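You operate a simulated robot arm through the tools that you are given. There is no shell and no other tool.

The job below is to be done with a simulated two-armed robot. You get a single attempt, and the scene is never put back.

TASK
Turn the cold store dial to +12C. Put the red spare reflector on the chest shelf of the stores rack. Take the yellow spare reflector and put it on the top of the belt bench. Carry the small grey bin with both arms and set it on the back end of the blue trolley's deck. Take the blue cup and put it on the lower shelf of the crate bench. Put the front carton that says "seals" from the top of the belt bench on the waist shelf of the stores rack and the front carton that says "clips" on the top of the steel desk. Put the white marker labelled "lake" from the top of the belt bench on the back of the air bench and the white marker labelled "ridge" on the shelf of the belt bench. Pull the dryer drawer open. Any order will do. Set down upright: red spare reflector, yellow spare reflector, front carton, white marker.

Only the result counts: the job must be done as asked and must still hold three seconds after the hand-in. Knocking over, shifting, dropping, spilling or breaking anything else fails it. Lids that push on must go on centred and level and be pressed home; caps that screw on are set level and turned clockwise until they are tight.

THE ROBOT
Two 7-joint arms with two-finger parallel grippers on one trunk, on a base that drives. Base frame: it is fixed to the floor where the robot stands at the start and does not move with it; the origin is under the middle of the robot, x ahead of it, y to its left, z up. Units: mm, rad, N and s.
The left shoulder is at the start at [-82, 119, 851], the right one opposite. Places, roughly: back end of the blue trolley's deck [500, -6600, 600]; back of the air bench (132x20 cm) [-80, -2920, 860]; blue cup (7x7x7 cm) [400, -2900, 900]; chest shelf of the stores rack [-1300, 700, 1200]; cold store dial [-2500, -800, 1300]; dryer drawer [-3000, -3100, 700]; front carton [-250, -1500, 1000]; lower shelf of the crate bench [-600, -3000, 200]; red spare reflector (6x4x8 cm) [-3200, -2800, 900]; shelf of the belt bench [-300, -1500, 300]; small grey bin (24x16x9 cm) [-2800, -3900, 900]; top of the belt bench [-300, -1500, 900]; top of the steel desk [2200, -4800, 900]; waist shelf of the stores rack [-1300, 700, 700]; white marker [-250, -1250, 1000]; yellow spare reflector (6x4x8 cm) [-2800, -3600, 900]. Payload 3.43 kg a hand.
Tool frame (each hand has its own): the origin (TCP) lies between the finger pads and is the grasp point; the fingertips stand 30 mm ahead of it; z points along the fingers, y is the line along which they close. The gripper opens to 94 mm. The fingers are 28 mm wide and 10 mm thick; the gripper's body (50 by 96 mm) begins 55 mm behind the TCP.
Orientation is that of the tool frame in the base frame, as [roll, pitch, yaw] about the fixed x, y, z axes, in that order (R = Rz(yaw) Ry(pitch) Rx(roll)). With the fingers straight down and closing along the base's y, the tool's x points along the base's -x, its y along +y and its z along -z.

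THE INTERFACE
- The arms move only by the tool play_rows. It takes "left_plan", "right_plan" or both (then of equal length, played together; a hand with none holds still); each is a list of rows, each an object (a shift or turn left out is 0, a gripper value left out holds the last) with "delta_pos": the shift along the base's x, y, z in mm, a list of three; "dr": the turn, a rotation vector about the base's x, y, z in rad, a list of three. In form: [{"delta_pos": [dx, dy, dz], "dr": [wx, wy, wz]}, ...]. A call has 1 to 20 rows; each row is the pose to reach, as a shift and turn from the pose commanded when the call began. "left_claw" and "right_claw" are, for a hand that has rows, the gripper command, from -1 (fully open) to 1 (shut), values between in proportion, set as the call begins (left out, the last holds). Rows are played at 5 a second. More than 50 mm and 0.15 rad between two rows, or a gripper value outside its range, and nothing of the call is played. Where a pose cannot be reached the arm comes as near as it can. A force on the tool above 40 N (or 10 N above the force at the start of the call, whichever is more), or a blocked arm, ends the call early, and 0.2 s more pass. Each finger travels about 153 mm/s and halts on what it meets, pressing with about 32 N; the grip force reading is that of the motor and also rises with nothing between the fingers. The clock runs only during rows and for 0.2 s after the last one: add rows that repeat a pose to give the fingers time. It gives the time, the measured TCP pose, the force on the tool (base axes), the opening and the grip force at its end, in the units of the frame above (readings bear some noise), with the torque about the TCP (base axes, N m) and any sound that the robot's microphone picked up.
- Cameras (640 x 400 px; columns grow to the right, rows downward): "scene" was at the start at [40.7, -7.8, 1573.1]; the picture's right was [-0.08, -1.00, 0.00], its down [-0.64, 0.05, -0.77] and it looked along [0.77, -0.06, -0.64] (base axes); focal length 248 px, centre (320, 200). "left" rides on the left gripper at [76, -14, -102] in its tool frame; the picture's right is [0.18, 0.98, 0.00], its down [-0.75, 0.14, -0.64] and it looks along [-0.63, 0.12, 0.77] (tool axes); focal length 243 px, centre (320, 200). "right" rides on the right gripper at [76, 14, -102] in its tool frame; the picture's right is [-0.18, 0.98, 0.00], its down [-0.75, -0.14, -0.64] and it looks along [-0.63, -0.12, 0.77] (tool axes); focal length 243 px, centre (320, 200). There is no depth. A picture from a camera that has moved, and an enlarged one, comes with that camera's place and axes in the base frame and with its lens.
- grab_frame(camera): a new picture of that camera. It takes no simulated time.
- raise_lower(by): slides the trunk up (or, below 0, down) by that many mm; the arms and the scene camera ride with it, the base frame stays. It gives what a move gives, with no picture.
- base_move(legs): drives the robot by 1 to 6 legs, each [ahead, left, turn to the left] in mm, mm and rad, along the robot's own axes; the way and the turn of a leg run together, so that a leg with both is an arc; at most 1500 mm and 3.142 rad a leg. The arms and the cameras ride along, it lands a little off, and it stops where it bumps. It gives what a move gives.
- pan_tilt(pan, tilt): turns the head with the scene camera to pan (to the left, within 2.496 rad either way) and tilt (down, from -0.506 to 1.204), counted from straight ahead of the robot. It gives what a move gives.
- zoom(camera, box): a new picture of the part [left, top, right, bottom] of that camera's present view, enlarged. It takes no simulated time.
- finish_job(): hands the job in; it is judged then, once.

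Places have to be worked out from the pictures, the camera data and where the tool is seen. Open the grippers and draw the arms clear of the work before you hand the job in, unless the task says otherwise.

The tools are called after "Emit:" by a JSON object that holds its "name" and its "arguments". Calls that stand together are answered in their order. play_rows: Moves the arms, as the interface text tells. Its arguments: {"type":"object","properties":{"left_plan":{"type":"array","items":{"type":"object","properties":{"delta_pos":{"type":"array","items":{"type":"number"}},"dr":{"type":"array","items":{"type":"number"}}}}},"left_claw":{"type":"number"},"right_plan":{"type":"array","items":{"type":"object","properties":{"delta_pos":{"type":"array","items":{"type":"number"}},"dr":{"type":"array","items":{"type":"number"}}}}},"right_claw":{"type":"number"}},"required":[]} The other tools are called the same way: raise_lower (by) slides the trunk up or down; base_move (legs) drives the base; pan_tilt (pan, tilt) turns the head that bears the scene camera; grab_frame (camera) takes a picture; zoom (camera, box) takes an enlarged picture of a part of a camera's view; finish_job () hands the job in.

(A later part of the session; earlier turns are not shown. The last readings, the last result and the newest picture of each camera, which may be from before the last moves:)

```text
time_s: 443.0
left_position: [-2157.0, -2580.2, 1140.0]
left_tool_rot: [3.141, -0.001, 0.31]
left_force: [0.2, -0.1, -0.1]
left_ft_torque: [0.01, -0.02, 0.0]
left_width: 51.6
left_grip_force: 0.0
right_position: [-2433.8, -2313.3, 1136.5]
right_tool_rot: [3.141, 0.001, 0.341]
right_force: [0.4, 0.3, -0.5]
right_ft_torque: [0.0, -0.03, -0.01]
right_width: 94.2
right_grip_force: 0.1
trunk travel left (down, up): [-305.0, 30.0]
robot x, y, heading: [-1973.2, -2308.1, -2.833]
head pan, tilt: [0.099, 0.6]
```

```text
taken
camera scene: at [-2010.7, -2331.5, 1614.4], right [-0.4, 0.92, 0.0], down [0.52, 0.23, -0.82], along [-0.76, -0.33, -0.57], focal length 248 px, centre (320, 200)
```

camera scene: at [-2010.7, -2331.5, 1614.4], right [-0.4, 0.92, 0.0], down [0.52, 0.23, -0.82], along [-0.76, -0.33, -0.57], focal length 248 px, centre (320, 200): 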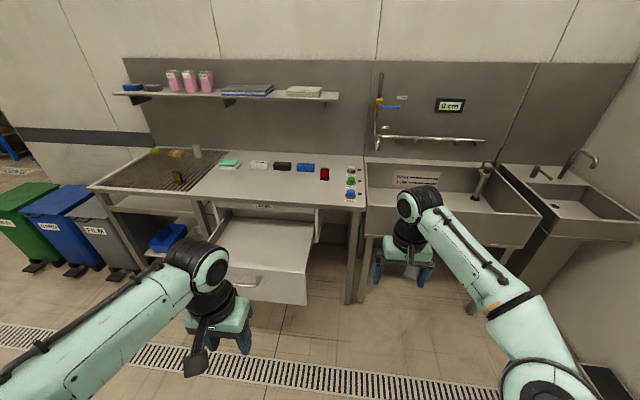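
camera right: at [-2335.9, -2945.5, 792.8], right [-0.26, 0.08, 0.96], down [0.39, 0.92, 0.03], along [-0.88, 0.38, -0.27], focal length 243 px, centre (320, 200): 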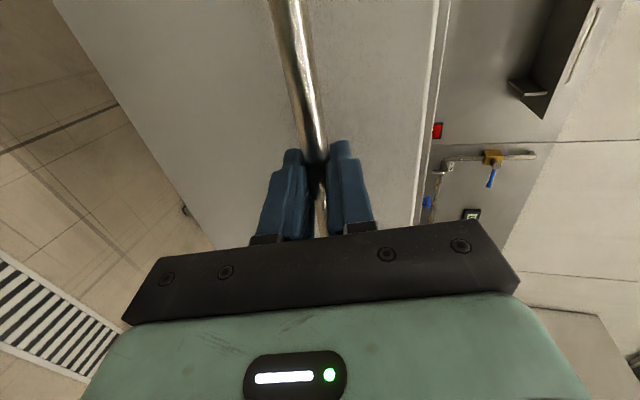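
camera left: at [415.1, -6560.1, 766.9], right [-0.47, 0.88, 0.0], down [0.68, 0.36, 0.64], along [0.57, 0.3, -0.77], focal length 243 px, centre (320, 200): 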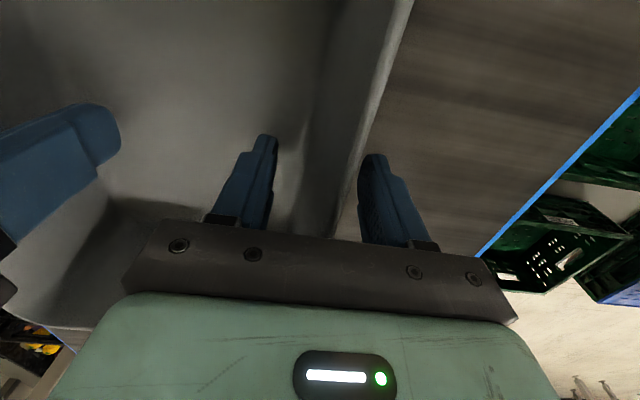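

Red reflector is near (−3233,−2819). Driving up beside the open drawer so the left hand can reach it.

Emit:
{"name": "base_move", "arguments": {"legs": [[790, -15, -0.005]]}}

Emit:
{"name": "pan_tilt", "arguments": {"pan": 0.25, "tilt": 0.8}}

Emit:
{"name": "grab_frame", "arguments": {"camera": "scene"}}

Emit:
{"name": "grab_frame", "arguments": {"camera": "left"}}

```text
time_s: 447.3
left_position: [-2926.9, -2800.6, 1140.1]
left_tool_rot: [-3.141, -0.002, 0.29]
left_force: [-0.5, 0.0, -0.1]
left_ft_torque: [0.0, 0.0, -0.01]
left_width: 51.7
left_grip_force: 0.1
right_position: [-3200.3, -2528.5, 1137.2]
right_tool_rot: [3.137, -0.001, 0.323]
right_force: [-0.1, -0.3, -0.6]
right_ft_torque: [0.0, 0.0, -0.01]
right_width: 94.0
right_grip_force: 0.0
trunk travel left (down, up): [-305.0, 30.0]
robot x, y, heading: [-2740.3, -2533.5, -2.852]
head pan, tilt: [0.099, 0.6]
```

```text
time_s: 448.0
left_position: [-2926.7, -2798.5, 1139.4]
left_tool_rot: [-3.14, -0.003, 0.288]
left_force: [0.0, 0.2, -0.3]
left_ft_torque: [0.02, 0.0, 0.03]
left_width: 51.6
left_grip_force: 0.1
right_position: [-3200.6, -2527.9, 1137.2]
right_tool_rot: [3.139, -0.001, 0.322]
right_force: [1.0, -0.8, 0.5]
right_ft_torque: [-0.02, -0.03, 0.01]
right_width: 94.0
right_grip_force: 0.1
trunk travel left (down, up): [-305.0, 30.0]
robot x, y, heading: [-2738.4, -2531.0, -2.852]
head pan, tilt: [0.25, 0.799]
```

```text
taken
camera scene: at [-2763.9, -2562.2, 1597.6], right [-0.52, 0.86, 0.0], down [0.61, 0.37, -0.7], along [-0.6, -0.36, -0.72], focal length 248 px, centre (320, 200)
```

scene: 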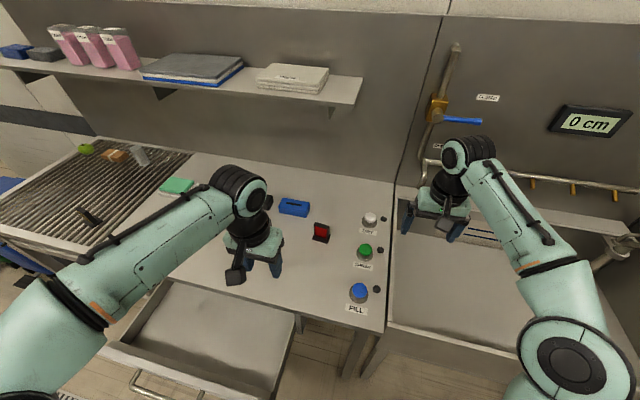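

```text
taken
camera left: at [-2857.4, -2763.7, 1242.8], right [0.46, -0.89, 0.0], down [-0.68, -0.35, 0.64], along [-0.57, -0.29, -0.77], focal length 243 px, centre (320, 200)
```

left: 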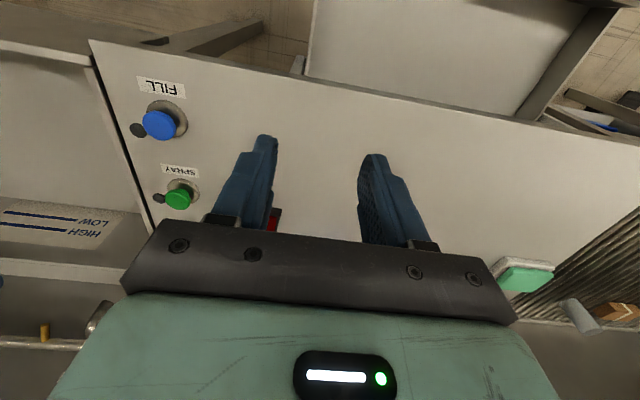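

Emit:
{"name": "zoom", "arguments": {"camera": "scene", "box": [270, 190, 400, 310]}}

```text
3.33 times, centred on (335, 250) of scene
camera zoom: at [-2763.9, -2562.2, 1597.6], right [-0.52, 0.86, 0.0], down [0.61, 0.37, -0.7], along [-0.6, -0.36, -0.72], focal length 828 px, centre (270, 33)
```

zoom: 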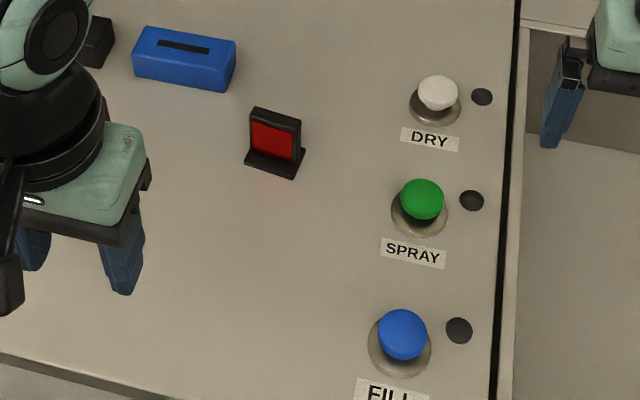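

The reflector's base centre is ≈(−3221,−2828), its face turned slightly. I'll bring the left hand over it with matching yaw, then tilt.

Emit:
{"name": "play_rows", "arguments": {"left_plan": [{"delta_pos": [-42, -4, -8], "dr": [0, 0, -0.022]}, {"delta_pos": [-84, -8, -16], "dr": [0, 0, -0.043]}, {"delta_pos": [-126, -13, -24], "dr": [0, 0, -0.065]}, {"delta_pos": [-168, -17, -32], "dr": [0, 0, -0.086]}, {"delta_pos": [-210, -21, -40], "dr": [0, 0, -0.108]}, {"delta_pos": [-252, -25, -50], "dr": [0, 0, -0.13]}, {"delta_pos": [-295, -29.5, -60], "dr": [0, 0, -0.151]}, {"delta_pos": [-295, -29.5, -60], "dr": [0, 0, -0.151]}], "left_claw": -0.7}}

Emit:
{"name": "play_rows", "arguments": {"left_plan": [{"delta_pos": [0, 0, -5], "dr": [-0.0147, 0.1073, 0]}, {"delta_pos": [0, 0, -15], "dr": [-0.0295, 0.2147, 0]}, {"delta_pos": [0, 0, -25], "dr": [-0.0442, 0.322, 0]}, {"delta_pos": [0, 0, -35], "dr": [-0.059, 0.4293, 0]}, {"delta_pos": [0, 0, -45], "dr": [-0.0737, 0.5367, 0]}, {"delta_pos": [0, 0, -60], "dr": [-0.0885, 0.644, 0]}, {"delta_pos": [0, 0, -60], "dr": [-0.0885, 0.644, 0]}]}}

Emit:
{"name": "grab_frame", "arguments": {"camera": "left"}}

Emit:
{"name": "grab_frame", "arguments": {"camera": "scene"}}

```text
time_s: 449.8
left_position: [-3195.7, -2818.7, 1080.7]
left_tool_rot: [-3.142, -0.004, 0.138]
left_force: [-0.3, -0.4, -0.3]
left_ft_torque: [0.01, 0.02, -0.02]
left_width: 80.0
left_grip_force: 0.0
left hand out of reach, approached as far as the arm can: row 7, 8
right_position: [-3200.7, -2528.5, 1137.3]
right_tool_rot: [3.139, 0.001, 0.322]
right_force: [-0.6, -0.2, -0.1]
right_ft_torque: [-0.01, -0.04, -0.02]
right_width: 94.0
right_grip_force: 0.1
trunk travel left (down, up): [-305.0, 30.0]
robot x, y, heading: [-2738.6, -2530.5, -2.846]
head pan, tilt: [0.25, 0.799]
```

```text
time_s: 451.4
left_position: [-3194.4, -2822.0, 1020.1]
left_tool_rot: [-3.14, 0.65, 0.141]
left_force: [0.1, -0.1, 0.5]
left_ft_torque: [-0.01, -0.03, -0.02]
left_width: 79.8
left_grip_force: 0.0
right_position: [-3200.6, -2527.5, 1137.3]
right_tool_rot: [3.138, 0.002, 0.323]
right_force: [0.5, -0.5, 0.2]
right_ft_torque: [0.03, 0.03, 0.02]
right_width: 94.0
right_grip_force: 0.0
trunk travel left (down, up): [-305.0, 30.0]
robot x, y, heading: [-2737.7, -2534.3, -2.849]
head pan, tilt: [0.25, 0.799]
```

```text
taken
camera left: at [-3073.9, -2790.3, 1056.4], right [0.28, -0.95, -0.11], down [-0.19, -0.17, 0.97], along [-0.94, -0.25, -0.23], focal length 243 px, centre (320, 200)
```

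left: 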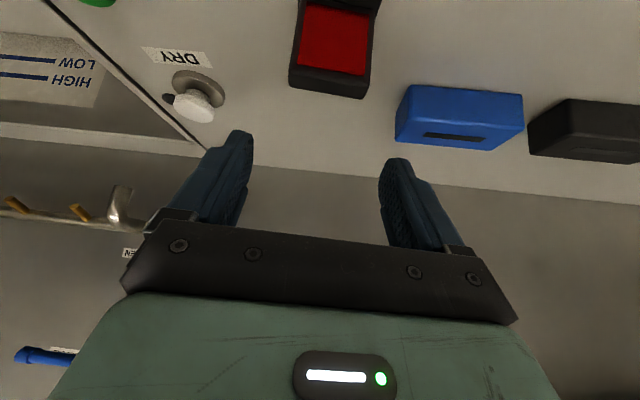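

```text
taken
camera scene: at [-2764.0, -2562.3, 1597.6], right [-0.52, 0.86, 0.0], down [0.61, 0.37, -0.7], along [-0.6, -0.36, -0.72], focal length 248 px, centre (320, 200)
```

scene: 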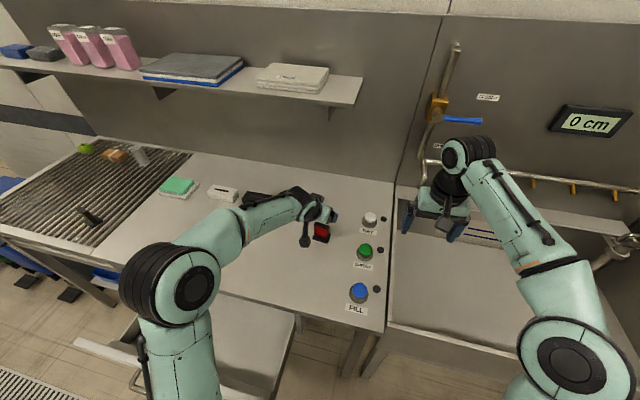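

Aligned; the frame is ~3.6 mm left and about 30 mm ahead of the finger midpoint. Adjusting by (−21,−6.6) and descending to z≈912.

Emit:
{"name": "play_rows", "arguments": {"left_plan": [{"delta_pos": [-10, -3, -10]}, {"delta_pos": [-21, -6.6, -40]}, {"delta_pos": [-21, -6.6, -75]}, {"delta_pos": [-21, -6.6, -108]}, {"delta_pos": [-21, -6.6, -108]}]}}

Emit:
{"name": "grab_frame", "arguments": {"camera": "left"}}

Emit:
{"name": "zoom", "arguments": {"camera": "scene", "box": [270, 170, 400, 290]}}

```text
time_s: 452.6
left_position: [-3216.2, -2828.7, 912.4]
left_tool_rot: [-3.138, 0.651, 0.14]
left_force: [2.0, 0.6, 5.8]
left_ft_torque: [-0.27, -0.08, 0.06]
left_width: 79.9
left_grip_force: 0.0
right_position: [-3199.8, -2527.6, 1137.4]
right_tool_rot: [3.138, 0.001, 0.321]
right_force: [0.0, -0.3, 0.4]
right_ft_torque: [-0.02, -0.02, 0.0]
right_width: 94.0
right_grip_force: 0.1
trunk travel left (down, up): [-305.0, 30.0]
robot x, y, heading: [-2739.8, -2531.0, -2.849]
head pan, tilt: [0.25, 0.799]
```

```text
taken
camera left: at [-3096.5, -2796.2, 947.9], right [0.28, -0.95, -0.11], down [-0.19, -0.17, 0.97], along [-0.94, -0.25, -0.23], focal length 243 px, centre (320, 200)
```

left: 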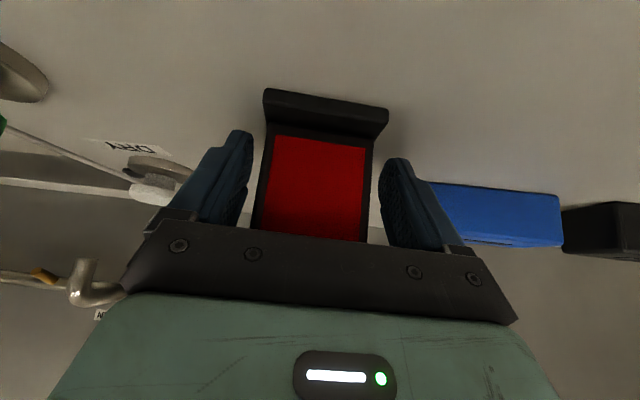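

```text
3.33 times, centred on (335, 230) of scene
camera zoom: at [-2762.9, -2561.9, 1597.7], right [-0.52, 0.86, 0.0], down [0.61, 0.37, -0.7], along [-0.6, -0.36, -0.72], focal length 828 px, centre (270, 100)
```

zoom: 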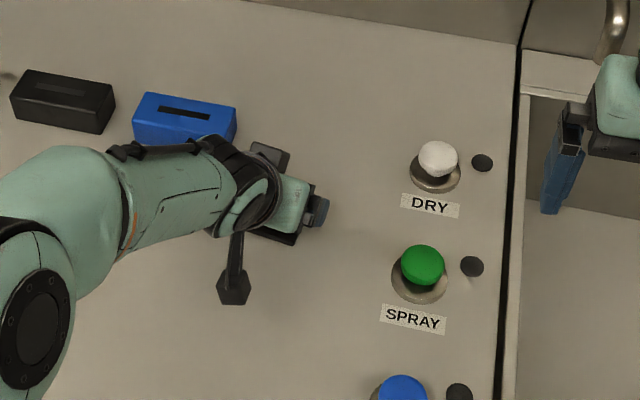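

A small 6 N reading; I'll re-read it at rest before closing.

Emit:
{"name": "play_rows", "arguments": {"left_plan": [{"delta_pos": [0, 0, 3]}, {"delta_pos": [0, 0, 3]}]}}

Emit:
{"name": "zoom", "arguments": {"camera": "left", "box": [180, 60, 460, 260]}}

```text
time_s: 453.2
left_position: [-3216.1, -2828.7, 914.3]
left_tool_rot: [-3.139, 0.648, 0.139]
left_force: [0.6, 0.2, 1.1]
left_ft_torque: [0.07, 0.01, -0.02]
left_width: 80.0
left_grip_force: 0.1
right_position: [-3200.0, -2527.4, 1136.8]
right_tool_rot: [3.138, 0.0, 0.324]
right_force: [0.7, -1.1, -0.5]
right_ft_torque: [0.0, -0.01, -0.05]
right_width: 93.9
right_grip_force: 0.1
trunk travel left (down, up): [-305.0, 30.0]
robot x, y, heading: [-2737.1, -2529.8, -2.846]
head pan, tilt: [0.25, 0.799]
```

```text
2.00 times, centred on (320, 160) of left
camera zoom: at [-3096.2, -2796.7, 950.3], right [0.28, -0.95, -0.11], down [-0.19, -0.17, 0.97], along [-0.94, -0.25, -0.23], focal length 485 px, centre (320, 280)
```

zoom: 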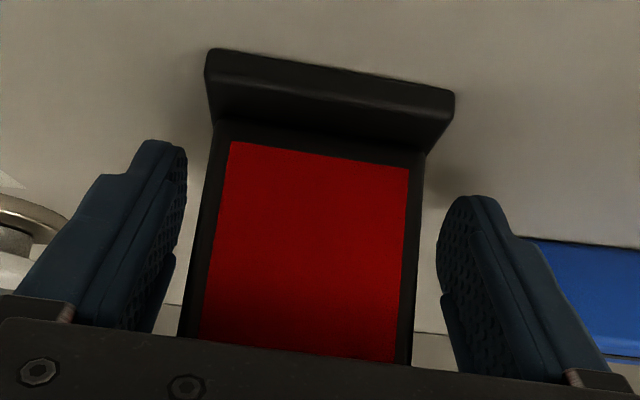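

The palm plate was just touching the reflector's top edge; raising 6 mm and closing.

Emit:
{"name": "play_rows", "arguments": {"left_plan": [{"delta_pos": [0, 0, 6]}, {"delta_pos": [0, 0, 6]}]}}

Emit:
{"name": "play_rows", "arguments": {"left_plan": [{"delta_pos": [0, 0, 0]}, {"delta_pos": [0, 0, 0]}, {"delta_pos": [0, 0, 0]}, {"delta_pos": [0, 0, 0]}], "left_claw": 1}}

Emit:
{"name": "play_rows", "arguments": {"left_plan": [{"delta_pos": [0, 0, 20]}, {"delta_pos": [0, 0, 60]}, {"delta_pos": [0, 0, 105]}, {"delta_pos": [0, 0, 150]}, {"delta_pos": [0, 0, 190]}, {"delta_pos": [0, 0, 190]}]}}

Emit:
{"name": "grab_frame", "arguments": {"camera": "left"}}

```text
time_s: 453.8
left_position: [-3215.4, -2827.7, 921.5]
left_tool_rot: [-3.14, 0.648, 0.14]
left_force: [-0.4, -0.6, -0.8]
left_ft_torque: [0.0, 0.0, -0.03]
left_width: 80.1
left_grip_force: 0.0
right_position: [-3200.9, -2527.6, 1137.2]
right_tool_rot: [3.14, -0.001, 0.322]
right_force: [0.6, -0.7, 0.4]
right_ft_torque: [-0.02, 0.01, 0.03]
right_width: 94.0
right_grip_force: 0.2
trunk travel left (down, up): [-305.0, 30.0]
robot x, y, heading: [-2735.2, -2531.5, -2.846]
head pan, tilt: [0.25, 0.799]
```

```text
time_s: 454.8
left_position: [-3216.1, -2828.6, 922.0]
left_tool_rot: [-3.139, 0.65, 0.14]
left_force: [-0.2, 0.2, 1.7]
left_ft_torque: [0.0, 0.01, -0.01]
left_width: 55.3
left_grip_force: 32.1
right_position: [-3201.6, -2527.6, 1136.7]
right_tool_rot: [3.139, 0.0, 0.323]
right_force: [0.1, 0.6, 0.2]
right_ft_torque: [0.02, -0.01, 0.0]
right_width: 94.0
right_grip_force: 0.2
trunk travel left (down, up): [-305.0, 30.0]
robot x, y, heading: [-2738.7, -2531.2, -2.85]
head pan, tilt: [0.25, 0.799]
```

```text
time_s: 456.2
left_position: [-3220.0, -2829.5, 1109.9]
left_tool_rot: [-3.139, 0.647, 0.14]
left_force: [-0.5, 0.5, -0.7]
left_ft_torque: [0.0, 0.0, 0.0]
left_width: 55.6
left_grip_force: 32.1
right_position: [-3200.0, -2526.2, 1136.5]
right_tool_rot: [3.138, 0.0, 0.324]
right_force: [0.0, 0.0, -0.8]
right_ft_torque: [-0.02, 0.0, 0.02]
right_width: 94.2
right_grip_force: 0.0
trunk travel left (down, up): [-305.0, 30.0]
robot x, y, heading: [-2737.3, -2535.3, -2.843]
head pan, tilt: [0.25, 0.799]
```

```text
taken
camera left: at [-3099.0, -2798.3, 1145.4], right [0.28, -0.95, -0.11], down [-0.19, -0.17, 0.97], along [-0.94, -0.25, -0.23], focal length 243 px, centre (320, 200)
```

left: 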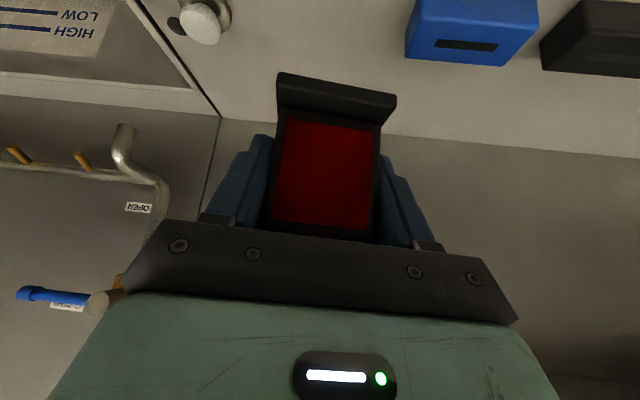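

Red reflector is held (55.5 mm) and lifted. I'll draw the left hand in, back away, and go over to the yellow one.

Emit:
{"name": "play_rows", "arguments": {"left_plan": [{"delta_pos": [40, 12, 10]}, {"delta_pos": [80, 24, 20]}, {"delta_pos": [120, 36, 30]}, {"delta_pos": [160, 48, 40]}, {"delta_pos": [195, 58, 45]}]}}

Emit:
{"name": "base_move", "arguments": {"legs": [[-800, 0, 0.005]]}}

Emit:
{"name": "base_move", "arguments": {"legs": [[0, 1080, 0]]}}

Emit:
{"name": "pan_tilt", "arguments": {"pan": -0.2, "tilt": 0.6}}

Emit:
{"name": "grab_frame", "arguments": {"camera": "scene"}}

```text
time_s: 457.4
left_position: [-3019.8, -2770.1, 1156.0]
left_tool_rot: [-3.141, 0.647, 0.139]
left_force: [-0.4, -0.1, -1.2]
left_ft_torque: [-0.02, 0.02, 0.01]
left_width: 55.2
left_grip_force: 31.8
right_position: [-3198.9, -2527.9, 1136.7]
right_tool_rot: [3.138, 0.001, 0.322]
right_force: [0.3, -0.9, 0.9]
right_ft_torque: [0.02, -0.01, 0.03]
right_width: 94.2
right_grip_force: 0.1
trunk travel left (down, up): [-305.0, 30.0]
robot x, y, heading: [-2735.0, -2533.0, -2.849]
head pan, tilt: [0.25, 0.799]
```

```text
time_s: 461.7
left_position: [-2257.2, -2538.5, 1156.7]
left_tool_rot: [-3.137, 0.648, 0.135]
left_force: [-0.1, 0.7, -1.6]
left_ft_torque: [0.02, 0.01, 0.0]
left_width: 55.6
left_grip_force: 32.2
right_position: [-2436.8, -2295.9, 1135.8]
right_tool_rot: [3.137, 0.0, 0.319]
right_force: [-0.5, -0.3, 0.1]
right_ft_torque: [0.01, 0.0, 0.01]
right_width: 94.2
right_grip_force: 0.2
trunk travel left (down, up): [-305.0, 30.0]
robot x, y, heading: [-1973.2, -2305.1, -2.852]
head pan, tilt: [0.25, 0.799]
```

```text
time_s: 471.5
left_position: [-1929.3, -3579.0, 1155.2]
left_tool_rot: [-3.138, 0.647, 0.158]
left_force: [-0.4, 0.2, -0.7]
left_ft_torque: [0.04, 0.03, -0.02]
left_width: 55.6
left_grip_force: 32.1
right_position: [-2115.2, -3340.7, 1138.2]
right_tool_rot: [3.138, 0.002, 0.343]
right_force: [0.0, -0.4, -0.1]
right_ft_torque: [0.01, -0.01, -0.01]
right_width: 93.9
right_grip_force: 0.1
trunk travel left (down, up): [-305.0, 30.0]
robot x, y, heading: [-1648.7, -3339.9, -2.83]
head pan, tilt: [0.25, 0.799]
```

```text
time_s: 472.4
left_position: [-1930.6, -3579.3, 1156.2]
left_tool_rot: [-3.139, 0.647, 0.159]
left_force: [0.2, -0.2, 0.0]
left_ft_torque: [-0.02, 0.04, 0.04]
left_width: 55.5
left_grip_force: 31.8
right_position: [-2114.9, -3342.0, 1136.4]
right_tool_rot: [3.137, -0.001, 0.343]
right_force: [0.6, 0.3, 0.2]
right_ft_torque: [0.03, -0.03, 0.02]
right_width: 94.0
right_grip_force: 0.1
trunk travel left (down, up): [-305.0, 30.0]
robot x, y, heading: [-1649.8, -3333.5, -2.828]
head pan, tilt: [-0.201, 0.6]
```

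```text
taken
camera scene: at [-1696.6, -3334.5, 1614.4], right [-0.11, 0.99, 0.0], down [0.56, 0.06, -0.82], along [-0.82, -0.09, -0.57], focal length 248 px, centre (320, 200)
```

scene: 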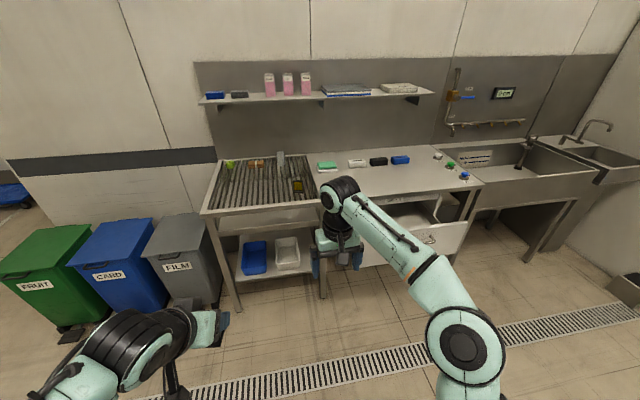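

Emit:
{"name": "base_move", "arguments": {"legs": [[815, 0, -0.012]]}}

Emit:
{"name": "pan_tilt", "arguments": {"pan": -0.2, "tilt": 0.85}}

Emit:
{"name": "grab_frame", "arguments": {"camera": "scene"}}

Emit:
{"name": "grab_frame", "arguments": {"camera": "right"}}

```text
time_s: 476.8
left_position: [-2715.8, -3839.7, 1156.4]
left_tool_rot: [-3.139, 0.648, 0.166]
left_force: [0.5, -0.6, -0.9]
left_ft_torque: [0.0, -0.03, -0.01]
left_width: 55.6
left_grip_force: 32.0
right_position: [-2901.1, -3602.7, 1137.0]
right_tool_rot: [3.137, 0.001, 0.349]
right_force: [0.1, 0.3, -0.2]
right_ft_torque: [0.01, 0.02, -0.01]
right_width: 93.9
right_grip_force: 0.0
trunk travel left (down, up): [-305.0, 30.0]
robot x, y, heading: [-2443.7, -3597.5, -2.822]
head pan, tilt: [-0.201, 0.6]
```

```text
time_s: 477.6
left_position: [-2715.8, -3840.2, 1156.9]
left_tool_rot: [-3.14, 0.647, 0.164]
left_force: [-0.1, 0.2, -0.7]
left_ft_torque: [-0.01, -0.01, -0.01]
left_width: 55.5
left_grip_force: 32.1
right_position: [-2903.3, -3601.8, 1136.2]
right_tool_rot: [3.137, 0.0, 0.35]
right_force: [-0.2, -0.6, -1.0]
right_ft_torque: [-0.03, -0.01, 0.03]
right_width: 94.1
right_grip_force: 0.0
trunk travel left (down, up): [-305.0, 30.0]
robot x, y, heading: [-2437.3, -3595.7, -2.821]
head pan, tilt: [-0.201, 0.85]
```

```text
taken
camera scene: at [-2474.6, -3591.4, 1593.6], right [-0.12, 0.99, 0.0], down [0.75, 0.09, -0.66], along [-0.66, -0.08, -0.75], focal length 248 px, centre (320, 200)
```

scene: 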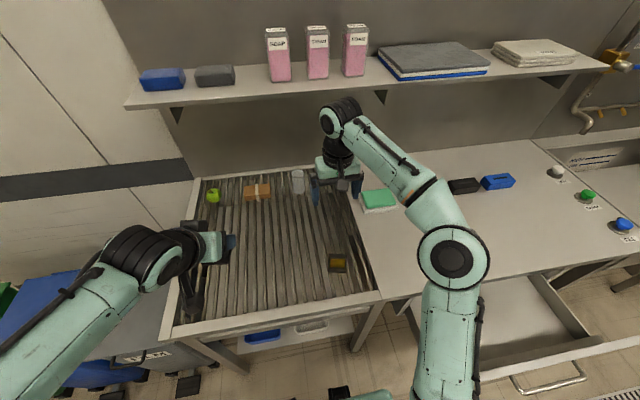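

```text
taken
camera right: at [-2825.0, -3589.9, 1240.1], right [0.16, -0.99, 0.0], down [-0.76, -0.12, 0.64], along [-0.63, -0.11, -0.77], focal length 243 px, centre (320, 200)
```

right: 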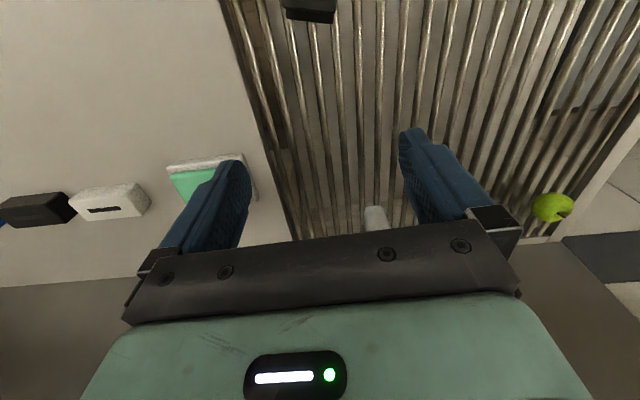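

Emit:
{"name": "zoom", "arguments": {"camera": "scene", "box": [270, 210, 400, 310]}}

```text
4.00 times, centred on (335, 260) of scene
camera zoom: at [-2474.6, -3591.4, 1593.6], right [-0.12, 0.99, 0.0], down [0.75, 0.09, -0.66], along [-0.66, -0.08, -0.75], focal length 994 px, centre (260, -40)
```

zoom: 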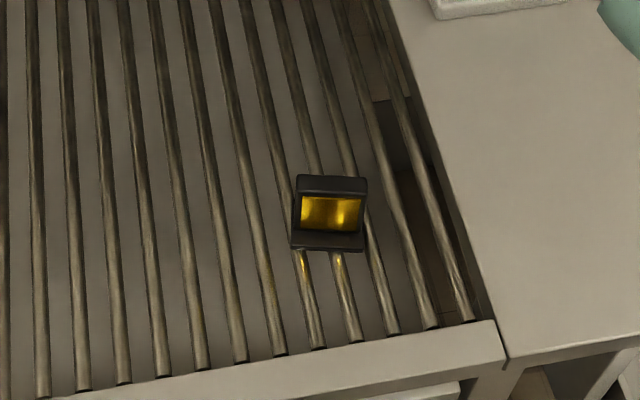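

Yellow reflector base centre ≈(−2846,−3582). Moving the right hand above it with matching yaw, then tilting.

Emit:
{"name": "play_rows", "arguments": {"right_plan": [{"delta_pos": [14, 5, -15], "dr": [0, 0, -0.073]}, {"delta_pos": [28, 10, -30], "dr": [0, 0, -0.146]}, {"delta_pos": [42, 15, -45], "dr": [0, 0, -0.218]}, {"delta_pos": [56.6, 20, -60], "dr": [0, 0, -0.291]}, {"delta_pos": [56.6, 20, -60], "dr": [0, 0, -0.291]}], "right_claw": -0.7}}

Emit:
{"name": "play_rows", "arguments": {"right_plan": [{"delta_pos": [0, 0, -5], "dr": [-0.0063, 0.1082, 0]}, {"delta_pos": [0, 0, -15], "dr": [-0.0127, 0.2163, 0]}, {"delta_pos": [0, 0, -25], "dr": [-0.019, 0.3245, 0]}, {"delta_pos": [0, 0, -35], "dr": [-0.0253, 0.4327, 0]}, {"delta_pos": [0, 0, -45], "dr": [-0.0317, 0.5408, 0]}, {"delta_pos": [0, 0, -60], "dr": [-0.038, 0.649, 0]}, {"delta_pos": [0, 0, -60], "dr": [-0.038, 0.649, 0]}]}}

Emit:
{"name": "grab_frame", "arguments": {"camera": "right"}}

```text
time_s: 478.8
left_position: [-2715.9, -3839.4, 1156.1]
left_tool_rot: [-3.14, 0.648, 0.166]
left_force: [0.5, 0.0, -0.4]
left_ft_torque: [0.0, -0.01, 0.03]
left_width: 55.6
left_grip_force: 32.3
right_position: [-2846.6, -3582.5, 1075.6]
right_tool_rot: [3.139, 0.001, 0.055]
right_force: [-0.3, 0.4, 0.7]
right_ft_torque: [0.0, -0.04, -0.01]
right_width: 80.0
right_grip_force: 0.1
trunk travel left (down, up): [-305.0, 30.0]
robot x, y, heading: [-2439.0, -3599.3, -2.824]
head pan, tilt: [-0.201, 0.85]
```

```text
time_s: 480.4
left_position: [-2716.1, -3839.2, 1156.7]
left_tool_rot: [-3.14, 0.647, 0.168]
left_force: [-0.6, 1.1, 0.3]
left_ft_torque: [-0.01, 0.03, 0.02]
left_width: 55.6
left_grip_force: 31.7
right_position: [-2846.4, -3580.8, 1016.1]
right_tool_rot: [3.136, 0.652, 0.057]
right_force: [-0.3, 0.1, 0.0]
right_ft_torque: [-0.01, 0.02, -0.02]
right_width: 79.6
right_grip_force: 0.1
trunk travel left (down, up): [-305.0, 30.0]
robot x, y, heading: [-2434.4, -3596.0, -2.818]
head pan, tilt: [-0.201, 0.85]
```

```text
taken
camera right: at [-2721.8, -3588.8, 1052.6], right [-0.09, -0.99, 0.12], down [-0.22, 0.13, 0.97], along [-0.97, 0.06, -0.23], focal length 243 px, centre (320, 200)
```

right: 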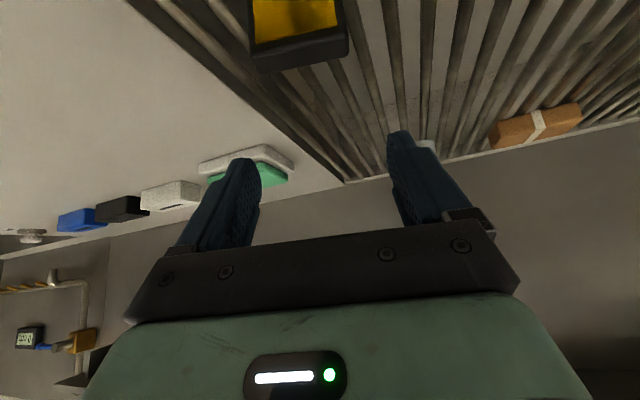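

The frame is a bit nearer than planned; shifting (+10,+4) and descending to z≈921.

Emit:
{"name": "play_rows", "arguments": {"right_plan": [{"delta_pos": [10, 4, -5]}, {"delta_pos": [10, 4, -35]}, {"delta_pos": [10, 4, -65]}, {"delta_pos": [10, 4, -90]}, {"delta_pos": [10, 4, -90]}]}}

Emit:
{"name": "zoom", "arguments": {"camera": "right", "box": [180, 40, 460, 260]}}

```text
time_s: 481.6
left_position: [-2715.0, -3839.9, 1157.5]
left_tool_rot: [-3.14, 0.647, 0.165]
left_force: [0.4, -0.7, -0.8]
left_ft_torque: [-0.02, 0.01, 0.01]
left_width: 55.3
left_grip_force: 31.6
right_position: [-2833.8, -3575.6, 928.7]
right_tool_rot: [3.137, 0.65, 0.058]
right_force: [0.7, -0.4, 0.3]
right_ft_torque: [0.04, -0.02, 0.0]
right_width: 80.0
right_grip_force: 0.1
trunk travel left (down, up): [-305.0, 30.0]
robot x, y, heading: [-2442.5, -3593.2, -2.818]
head pan, tilt: [-0.201, 0.85]
```

```text
1.82 times, centred on (320, 150) of right
camera zoom: at [-2709.2, -3582.7, 964.4], right [-0.09, -0.99, 0.11], down [-0.22, 0.13, 0.97], along [-0.97, 0.06, -0.23], focal length 441 px, centre (320, 291)
```

zoom: 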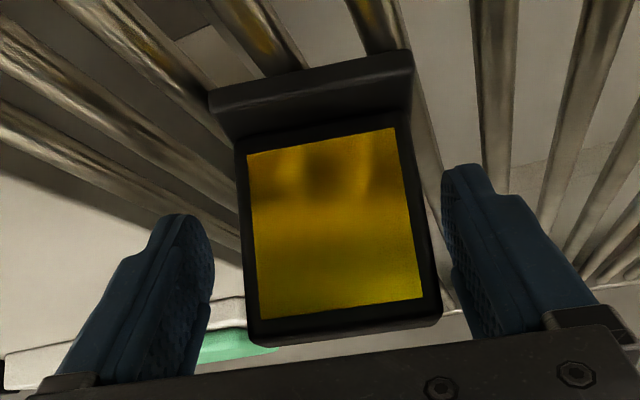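

Emit:
{"name": "play_rows", "arguments": {"right_plan": [{"delta_pos": [0, 0, -4]}, {"delta_pos": [0, 0, -8]}, {"delta_pos": [0, 0, -8]}]}}

Emit:
{"name": "play_rows", "arguments": {"right_plan": [{"delta_pos": [0, 0, 0]}, {"delta_pos": [0, 0, 0]}, {"delta_pos": [0, 0, 0]}, {"delta_pos": [0, 0, 0]}], "right_claw": 1}}

Emit:
{"name": "grab_frame", "arguments": {"camera": "right"}}

```text
time_s: 482.4
left_position: [-2715.4, -3840.9, 1155.8]
left_tool_rot: [-3.14, 0.648, 0.167]
left_force: [-0.2, 0.5, -0.6]
left_ft_torque: [-0.01, -0.01, 0.03]
left_width: 55.5
left_grip_force: 31.5
right_position: [-2836.0, -3576.7, 920.0]
right_tool_rot: [3.137, 0.652, 0.057]
right_force: [-0.2, -0.1, -0.1]
right_ft_torque: [0.02, 0.0, 0.01]
right_width: 80.0
right_grip_force: 0.0
trunk travel left (down, up): [-305.0, 30.0]
robot x, y, heading: [-2439.0, -3597.5, -2.82]
head pan, tilt: [-0.201, 0.85]
```

```text
time_s: 483.4
left_position: [-2716.3, -3840.0, 1156.2]
left_tool_rot: [-3.14, 0.648, 0.165]
left_force: [0.0, -0.5, -0.4]
left_ft_torque: [-0.02, -0.05, -0.04]
left_width: 55.6
left_grip_force: 31.8
right_position: [-2834.8, -3577.4, 919.7]
right_tool_rot: [3.138, 0.651, 0.056]
right_force: [0.6, -0.7, 1.0]
right_ft_torque: [0.04, 0.01, 0.0]
right_width: 55.5
right_grip_force: 32.3
trunk travel left (down, up): [-305.0, 30.0]
robot x, y, heading: [-2442.1, -3594.0, -2.821]
head pan, tilt: [-0.201, 0.85]
```

```text
taken
camera right: at [-2710.6, -3584.4, 956.1], right [-0.09, -0.99, 0.11], down [-0.22, 0.13, 0.97], along [-0.97, 0.06, -0.23], focal length 243 px, centre (320, 200)
```

right: 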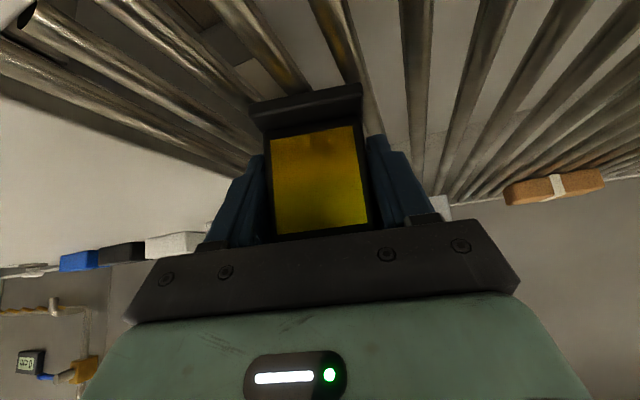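

Yellow reflector gripped (55.5 mm). Lifting and backing away.

Emit:
{"name": "play_rows", "arguments": {"right_plan": [{"delta_pos": [0, 0, 20]}, {"delta_pos": [0, 0, 60]}, {"delta_pos": [0, 0, 105]}, {"delta_pos": [10, 3, 150]}, {"delta_pos": [30, 9, 190]}, {"delta_pos": [50, 15, 225]}]}}

Emit:
{"name": "grab_frame", "arguments": {"camera": "right"}}

Emit:
{"name": "base_move", "arguments": {"legs": [[-800, 0, 0]]}}

```text
time_s: 484.8
left_position: [-2714.2, -3839.2, 1156.3]
left_tool_rot: [-3.14, 0.65, 0.167]
left_force: [0.2, -0.1, -0.8]
left_ft_torque: [0.02, -0.02, -0.02]
left_width: 55.6
left_grip_force: 32.0
right_position: [-2786.8, -3562.7, 1142.6]
right_tool_rot: [3.138, 0.65, 0.055]
right_force: [0.9, -0.3, -0.7]
right_ft_torque: [0.03, -0.02, 0.01]
right_width: 55.5
right_grip_force: 32.1
trunk travel left (down, up): [-305.0, 30.0]
robot x, y, heading: [-2441.3, -3597.0, -2.828]
head pan, tilt: [-0.201, 0.85]
```

```text
taken
camera right: at [-2662.6, -3569.7, 1179.4], right [-0.09, -0.99, 0.11], down [-0.22, 0.13, 0.97], along [-0.97, 0.06, -0.23], focal length 243 px, centre (320, 200)
```

right: 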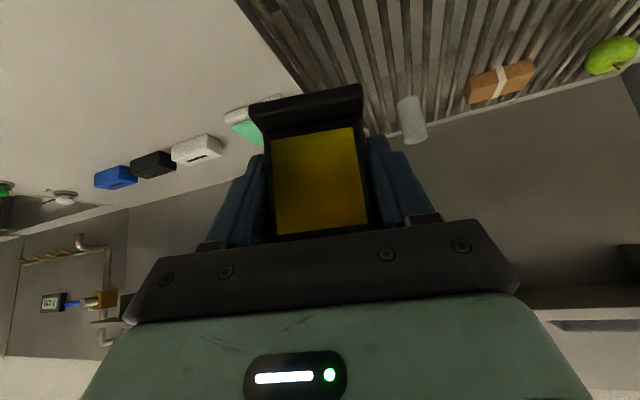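

```text
time_s: 489.1
left_position: [-1949.0, -3585.5, 1154.8]
left_tool_rot: [-3.14, 0.648, 0.173]
left_force: [0.0, -0.2, -0.5]
left_ft_torque: [0.0, 0.0, 0.0]
left_width: 55.6
left_grip_force: 32.2
right_position: [-2023.7, -3308.1, 1142.5]
right_tool_rot: [3.137, 0.652, 0.065]
right_force: [-0.8, 0.7, -0.4]
right_ft_torque: [-0.04, -0.01, -0.03]
right_width: 55.8
right_grip_force: 32.5
trunk travel left (down, up): [-305.0, 30.0]
robot x, y, heading: [-1677.2, -3338.5, -2.815]
head pan, tilt: [-0.201, 0.85]
```

Now heading along the lane toward the stores end, to go round the near end of the belt bench.

Emit:
{"name": "base_move", "arguments": {"legs": [[0, 0, -1.6]]}}

Emit:
{"name": "base_move", "arguments": {"legs": [[1300, -200, 0]]}}

Emit:
{"name": "pan_tilt", "arguments": {"pan": 0.0, "tilt": 0.45}}

Emit:
{"name": "grab_frame", "arguments": {"camera": "scene"}}

```text
time_s: 493.4
left_position: [-1917.2, -3059.9, 1155.2]
left_tool_rot: [-3.14, 0.648, -1.41]
left_force: [-0.3, 0.6, -0.7]
left_ft_torque: [0.0, 0.01, -0.02]
left_width: 55.7
left_grip_force: 32.0
right_position: [-1639.3, -2988.9, 1142.2]
right_tool_rot: [3.138, 0.652, -1.518]
right_force: [-0.1, -0.2, 0.3]
right_ft_torque: [0.02, -0.02, -0.01]
right_width: 55.5
right_grip_force: 31.9
trunk travel left (down, up): [-305.0, 30.0]
robot x, y, heading: [-1673.5, -3338.2, 1.885]
head pan, tilt: [-0.201, 0.85]
```

```text
time_s: 500.0
left_position: [-2197.2, -1770.9, 1157.6]
left_tool_rot: [-3.14, 0.647, -1.345]
left_force: [-0.5, -0.3, 0.2]
left_ft_torque: [-0.01, 0.0, 0.03]
left_width: 55.8
left_grip_force: 32.1
right_position: [-1926.0, -1682.3, 1142.9]
right_tool_rot: [3.138, 0.65, -1.454]
right_force: [0.3, -0.2, -0.5]
right_ft_torque: [0.03, 0.0, -0.02]
right_width: 55.4
right_grip_force: 32.3
trunk travel left (down, up): [-305.0, 30.0]
robot x, y, heading: [-1935.8, -2033.1, 1.951]
head pan, tilt: [-0.201, 0.85]
```

```text
time_s: 500.9
left_position: [-2197.3, -1771.1, 1156.0]
left_tool_rot: [-3.139, 0.647, -1.347]
left_force: [-0.5, 0.3, -0.3]
left_ft_torque: [0.0, -0.01, 0.0]
left_width: 55.4
left_grip_force: 32.2
right_position: [-1926.8, -1682.8, 1143.4]
right_tool_rot: [3.138, 0.652, -1.455]
right_force: [0.1, 0.1, -1.1]
right_ft_torque: [0.01, 0.0, -0.01]
right_width: 55.3
right_grip_force: 31.9
trunk travel left (down, up): [-305.0, 30.0]
robot x, y, heading: [-1935.2, -2035.8, 1.951]
head pan, tilt: [0.0, 0.45]
```

```text
taken
camera scene: at [-1954.2, -1990.1, 1627.9], right [0.93, 0.37, 0.0], down [0.16, -0.41, -0.9], along [-0.33, 0.84, -0.44], focal length 248 px, centre (320, 200)
```

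scene: 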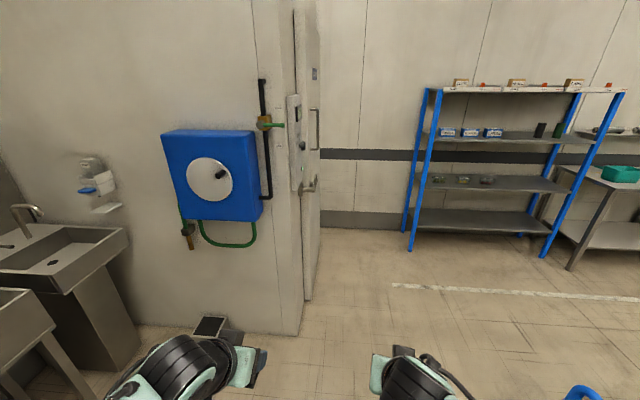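

Emit:
{"name": "base_move", "arguments": {"legs": [[0, 0, -0.08], [350, -550, 0]]}}

Emit:
{"name": "pan_tilt", "arguments": {"pan": -0.5, "tilt": 0.5}}

Emit:
{"name": "grab_frame", "arguments": {"camera": "scene"}}

```text
time_s: 504.9
left_position: [-1905.7, -1430.9, 1155.5]
left_tool_rot: [3.141, 0.645, -1.437]
left_force: [0.4, 0.7, -0.3]
left_ft_torque: [0.0, 0.02, 0.03]
left_width: 55.6
left_grip_force: 32.1
right_position: [-1627.8, -1367.6, 1143.1]
right_tool_rot: [3.135, 0.648, -1.543]
right_force: [-0.3, 0.5, -1.4]
right_ft_torque: [-0.01, 0.01, 0.01]
right_width: 55.6
right_grip_force: 31.7
trunk travel left (down, up): [-305.0, 30.0]
robot x, y, heading: [-1668.9, -1720.2, 1.858]
head pan, tilt: [0.0, 0.45]
stopped in leg 2: the robot was blocked; the commanded pose is now the measured one
```

```text
time_s: 505.8
left_position: [-1907.7, -1433.5, 1155.9]
left_tool_rot: [-3.14, 0.648, -1.436]
left_force: [0.3, 0.0, -0.8]
left_ft_torque: [-0.01, 0.03, 0.02]
left_width: 55.3
left_grip_force: 31.5
right_position: [-1628.7, -1369.3, 1142.4]
right_tool_rot: [3.138, 0.652, -1.542]
right_force: [-0.3, 0.4, 0.2]
right_ft_torque: [-0.01, 0.0, 0.01]
right_width: 55.4
right_grip_force: 32.2
trunk travel left (down, up): [-305.0, 30.0]
robot x, y, heading: [-1671.5, -1718.1, 1.86]
head pan, tilt: [-0.499, 0.499]
```

```text
taken
camera scene: at [-1639.9, -1672.0, 1623.5], right [0.98, -0.21, 0.0], down [-0.1, -0.47, -0.88], along [0.18, 0.86, -0.48], focal length 248 px, centre (320, 200)
```

scene: 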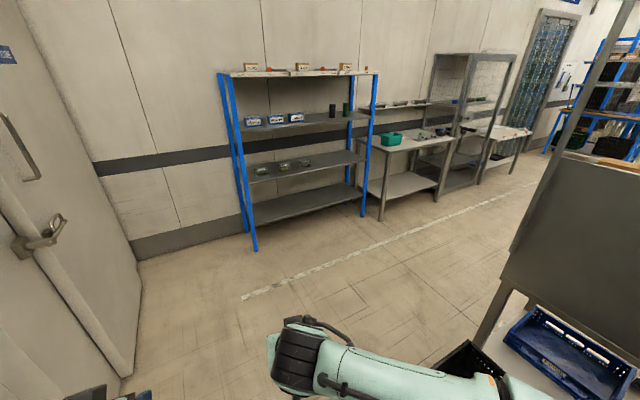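

Blocked by something on my right; looking that way.

Emit:
{"name": "pan_tilt", "arguments": {"pan": -1.3, "tilt": 0.8}}

Emit:
{"name": "grab_frame", "arguments": {"camera": "scene"}}

Emit:
{"name": "pan_tilt", "arguments": {"pan": -0.6, "tilt": 1.1}}

Emit:
{"name": "grab_frame", "arguments": {"camera": "scene"}}

```text
time_s: 507.0
left_position: [-1909.3, -1433.4, 1156.3]
left_tool_rot: [-3.141, 0.648, -1.435]
left_force: [0.3, -0.6, -1.1]
left_ft_torque: [-0.05, 0.02, -0.04]
left_width: 55.3
left_grip_force: 32.0
right_position: [-1629.4, -1369.0, 1142.3]
right_tool_rot: [3.137, 0.65, -1.542]
right_force: [-0.1, 0.6, -1.4]
right_ft_torque: [0.0, 0.01, -0.01]
right_width: 55.3
right_grip_force: 32.4
trunk travel left (down, up): [-305.0, 30.0]
robot x, y, heading: [-1672.3, -1720.3, 1.857]
head pan, tilt: [-1.3, 0.799]
```

```text
taken
camera scene: at [-1590.6, -1718.3, 1597.6], right [0.53, -0.85, 0.0], down [-0.61, -0.38, -0.7], along [0.59, 0.37, -0.72], focal length 248 px, centre (320, 200)
```

scene: 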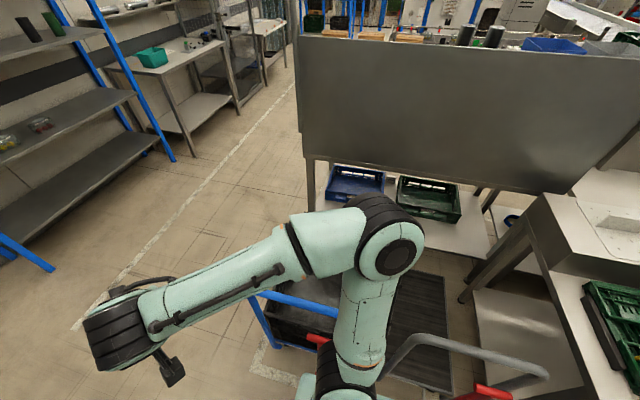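

```text
time_s: 508.0
left_position: [-1907.6, -1432.7, 1156.8]
left_tool_rot: [-3.14, 0.649, -1.436]
left_force: [0.8, 0.4, 0.0]
left_ft_torque: [-0.01, 0.02, 0.01]
left_width: 55.5
left_grip_force: 31.8
right_position: [-1626.8, -1370.2, 1142.8]
right_tool_rot: [3.138, 0.652, -1.542]
right_force: [0.1, 0.6, -0.2]
right_ft_torque: [-0.01, 0.01, -0.01]
right_width: 55.2
right_grip_force: 32.3
trunk travel left (down, up): [-305.0, 30.0]
robot x, y, heading: [-1674.0, -1713.3, 1.864]
head pan, tilt: [-0.6, 1.1]
```

```text
taken
camera scene: at [-1639.4, -1701.2, 1575.8], right [0.95, -0.31, 0.0], down [-0.27, -0.85, -0.45], along [0.14, 0.43, -0.89], focal length 248 px, centre (320, 200)
```

scene: 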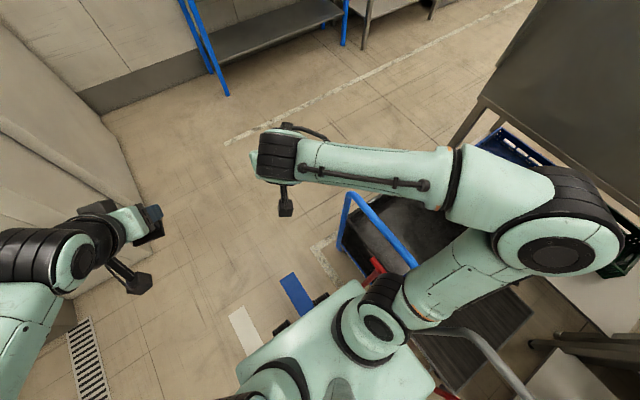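

I bumped the handle of a cart parked behind the belt bench. I'll move left away from it, go ahead past the carts, and only then turn right.

Emit:
{"name": "base_move", "arguments": {"legs": [[0, 120, 0]]}}

Emit:
{"name": "grab_frame", "arguments": {"camera": "scene"}}

Emit:
{"name": "base_move", "arguments": {"legs": [[750, 0, 0.0]]}}

Emit:
{"name": "pan_tilt", "arguments": {"pan": -1.9, "tilt": 0.6}}

Emit:
{"name": "grab_frame", "arguments": {"camera": "scene"}}

```text
time_s: 509.7
left_position: [-2018.6, -1464.8, 1155.8]
left_tool_rot: [-3.139, 0.65, -1.438]
left_force: [-0.7, 0.2, -1.2]
left_ft_torque: [-0.01, 0.0, -0.04]
left_width: 55.5
left_grip_force: 31.6
right_position: [-1739.2, -1404.1, 1141.2]
right_tool_rot: [3.139, 0.651, -1.546]
right_force: [-0.3, 0.1, -1.6]
right_ft_torque: [0.02, -0.03, 0.02]
right_width: 55.4
right_grip_force: 31.9
trunk travel left (down, up): [-305.0, 30.0]
robot x, y, heading: [-1783.4, -1752.1, 1.861]
head pan, tilt: [-0.6, 1.1]
```

```text
taken
camera scene: at [-1751.5, -1734.5, 1575.8], right [0.95, -0.31, 0.0], down [-0.28, -0.85, -0.45], along [0.14, 0.43, -0.89], focal length 248 px, centre (320, 200)
```

scene: 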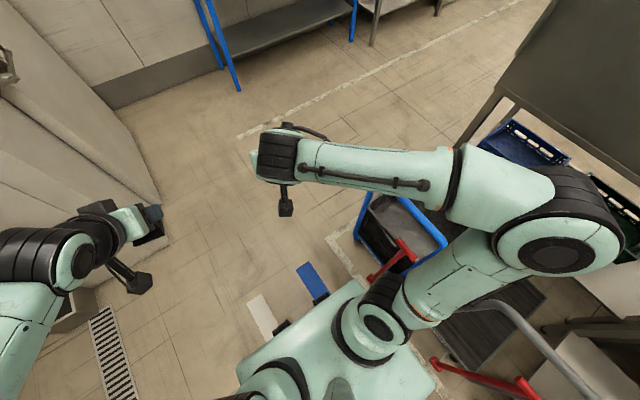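

```text
time_s: 513.9
left_position: [-2241.1, -731.9, 1156.7]
left_tool_rot: [-3.141, 0.647, -1.429]
left_force: [0.2, 0.3, -0.3]
left_ft_torque: [0.01, 0.0, 0.0]
left_width: 55.7
left_grip_force: 31.7
right_position: [-1964.5, -667.1, 1143.0]
right_tool_rot: [3.137, 0.649, -1.537]
right_force: [0.3, 0.0, -0.6]
right_ft_torque: [0.02, 0.04, -0.01]
right_width: 55.3
right_grip_force: 32.1
trunk travel left (down, up): [-305.0, 30.0]
robot x, y, heading: [-2003.0, -1013.8, 1.868]
head pan, tilt: [-0.6, 1.1]
```

```text
time_s: 515.3
left_position: [-2240.9, -733.3, 1155.5]
left_tool_rot: [-3.14, 0.648, -1.428]
left_force: [-1.4, 0.0, -0.4]
left_ft_torque: [-0.01, -0.01, 0.0]
left_width: 55.8
left_grip_force: 31.6
right_position: [-1962.6, -667.5, 1142.6]
right_tool_rot: [3.136, 0.651, -1.536]
right_force: [-0.3, -0.7, 0.3]
right_ft_torque: [-0.01, 0.03, -0.03]
right_width: 55.5
right_grip_force: 31.7
trunk travel left (down, up): [-305.0, 30.0]
robot x, y, heading: [-2004.0, -1016.3, 1.867]
head pan, tilt: [-1.901, 0.6]
```

```text
taken
camera scene: at [-1902.4, -1062.1, 1614.4], right [-0.03, -1.0, 0.0], down [-0.56, 0.02, -0.82], along [0.82, -0.03, -0.57], focal length 248 px, centre (320, 200)
```

scene: 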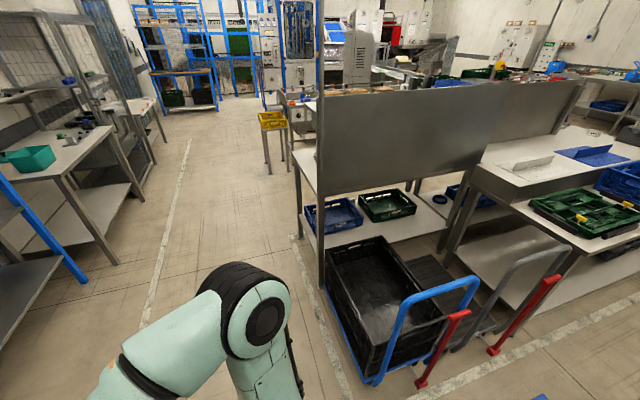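

The carts look in place. Now strafing right across the end of the belt bench to its front side.

Emit:
{"name": "base_move", "arguments": {"legs": [[0, -1000, 0], [0, -1050, 0]]}}

Emit:
{"name": "base_move", "arguments": {"legs": [[0, 0, 1.57]]}}

```text
time_s: 533.9
left_position: [-239.1, -141.8, 1156.1]
left_tool_rot: [-3.14, 0.646, -1.432]
left_force: [-0.1, -0.3, -1.7]
left_ft_torque: [-0.01, 0.02, -0.02]
left_width: 56.0
left_grip_force: 32.0
right_position: [40.5, -78.6, 1141.8]
right_tool_rot: [3.136, 0.651, -1.54]
right_force: [-0.1, 0.1, -0.8]
right_ft_torque: [-0.01, -0.03, -0.02]
right_width: 55.4
right_grip_force: 32.4
trunk travel left (down, up): [-305.0, 30.0]
robot x, y, heading: [-1.0, -423.8, 1.862]
head pan, tilt: [-1.901, 0.6]
```

```text
time_s: 538.1
left_position: [-285.5, -662.2, 1156.6]
left_tool_rot: [-3.14, 0.647, 0.135]
left_force: [-0.4, -0.3, -0.2]
left_ft_torque: [0.02, -0.01, 0.01]
left_width: 55.7
left_grip_force: 31.9
right_position: [-348.9, -382.7, 1143.2]
right_tool_rot: [3.136, 0.651, 0.025]
right_force: [0.8, 0.0, -0.3]
right_ft_torque: [-0.02, 0.02, 0.03]
right_width: 55.3
right_grip_force: 32.5
trunk travel left (down, up): [-305.0, 30.0]
robot x, y, heading: [-4.5, -426.3, -2.856]
head pan, tilt: [-1.901, 0.6]
```

Emit:
{"name": "base_move", "arguments": {"legs": [[0, 520, 0.012], [0, 520, 0]]}}

Emit:
{"name": "pan_tilt", "arguments": {"pan": 0.0, "tilt": 0.85}}

Emit:
{"name": "grab_frame", "arguments": {"camera": "scene"}}

```text
time_s: 547.6
left_position: [10.3, -1637.3, 1157.3]
left_tool_rot: [-3.141, 0.648, 0.13]
left_force: [-0.3, 0.2, -1.4]
left_ft_torque: [0.02, 0.01, -0.04]
left_width: 55.5
left_grip_force: 31.8
right_position: [-51.9, -1357.8, 1143.6]
right_tool_rot: [3.137, 0.652, 0.021]
right_force: [-0.3, 0.7, -1.1]
right_ft_torque: [-0.03, 0.02, 0.0]
right_width: 55.6
right_grip_force: 31.8
trunk travel left (down, up): [-305.0, 30.0]
robot x, y, heading: [296.7, -1400.4, -2.858]
head pan, tilt: [-1.901, 0.6]
```

```text
time_s: 549.5
left_position: [10.4, -1637.0, 1155.9]
left_tool_rot: [-3.139, 0.648, 0.131]
left_force: [-0.7, -0.5, -0.9]
left_ft_torque: [0.01, 0.01, 0.0]
left_width: 55.6
left_grip_force: 32.3
right_position: [-50.7, -1358.1, 1142.3]
right_tool_rot: [3.136, 0.652, 0.023]
right_force: [0.8, 0.1, 0.2]
right_ft_torque: [0.03, 0.02, 0.04]
right_width: 55.3
right_grip_force: 31.7
trunk travel left (down, up): [-305.0, 30.0]
robot x, y, heading: [297.4, -1405.6, -2.857]
head pan, tilt: [0.0, 0.85]
```

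```text
taken
camera scene: at [263.2, -1412.4, 1593.5], right [-0.28, 0.96, 0.0], down [0.72, 0.21, -0.66], along [-0.63, -0.19, -0.75], focal length 248 px, centre (320, 200)
```

scene: 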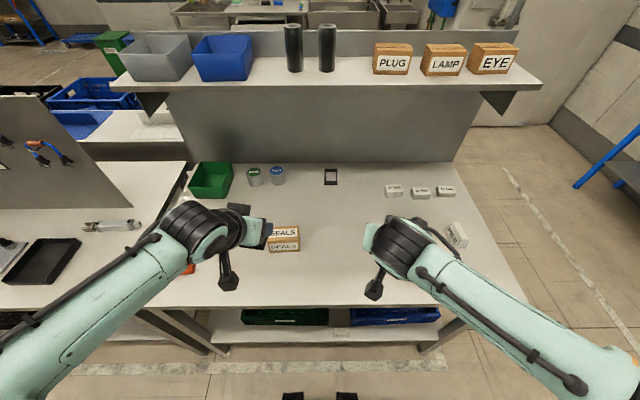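

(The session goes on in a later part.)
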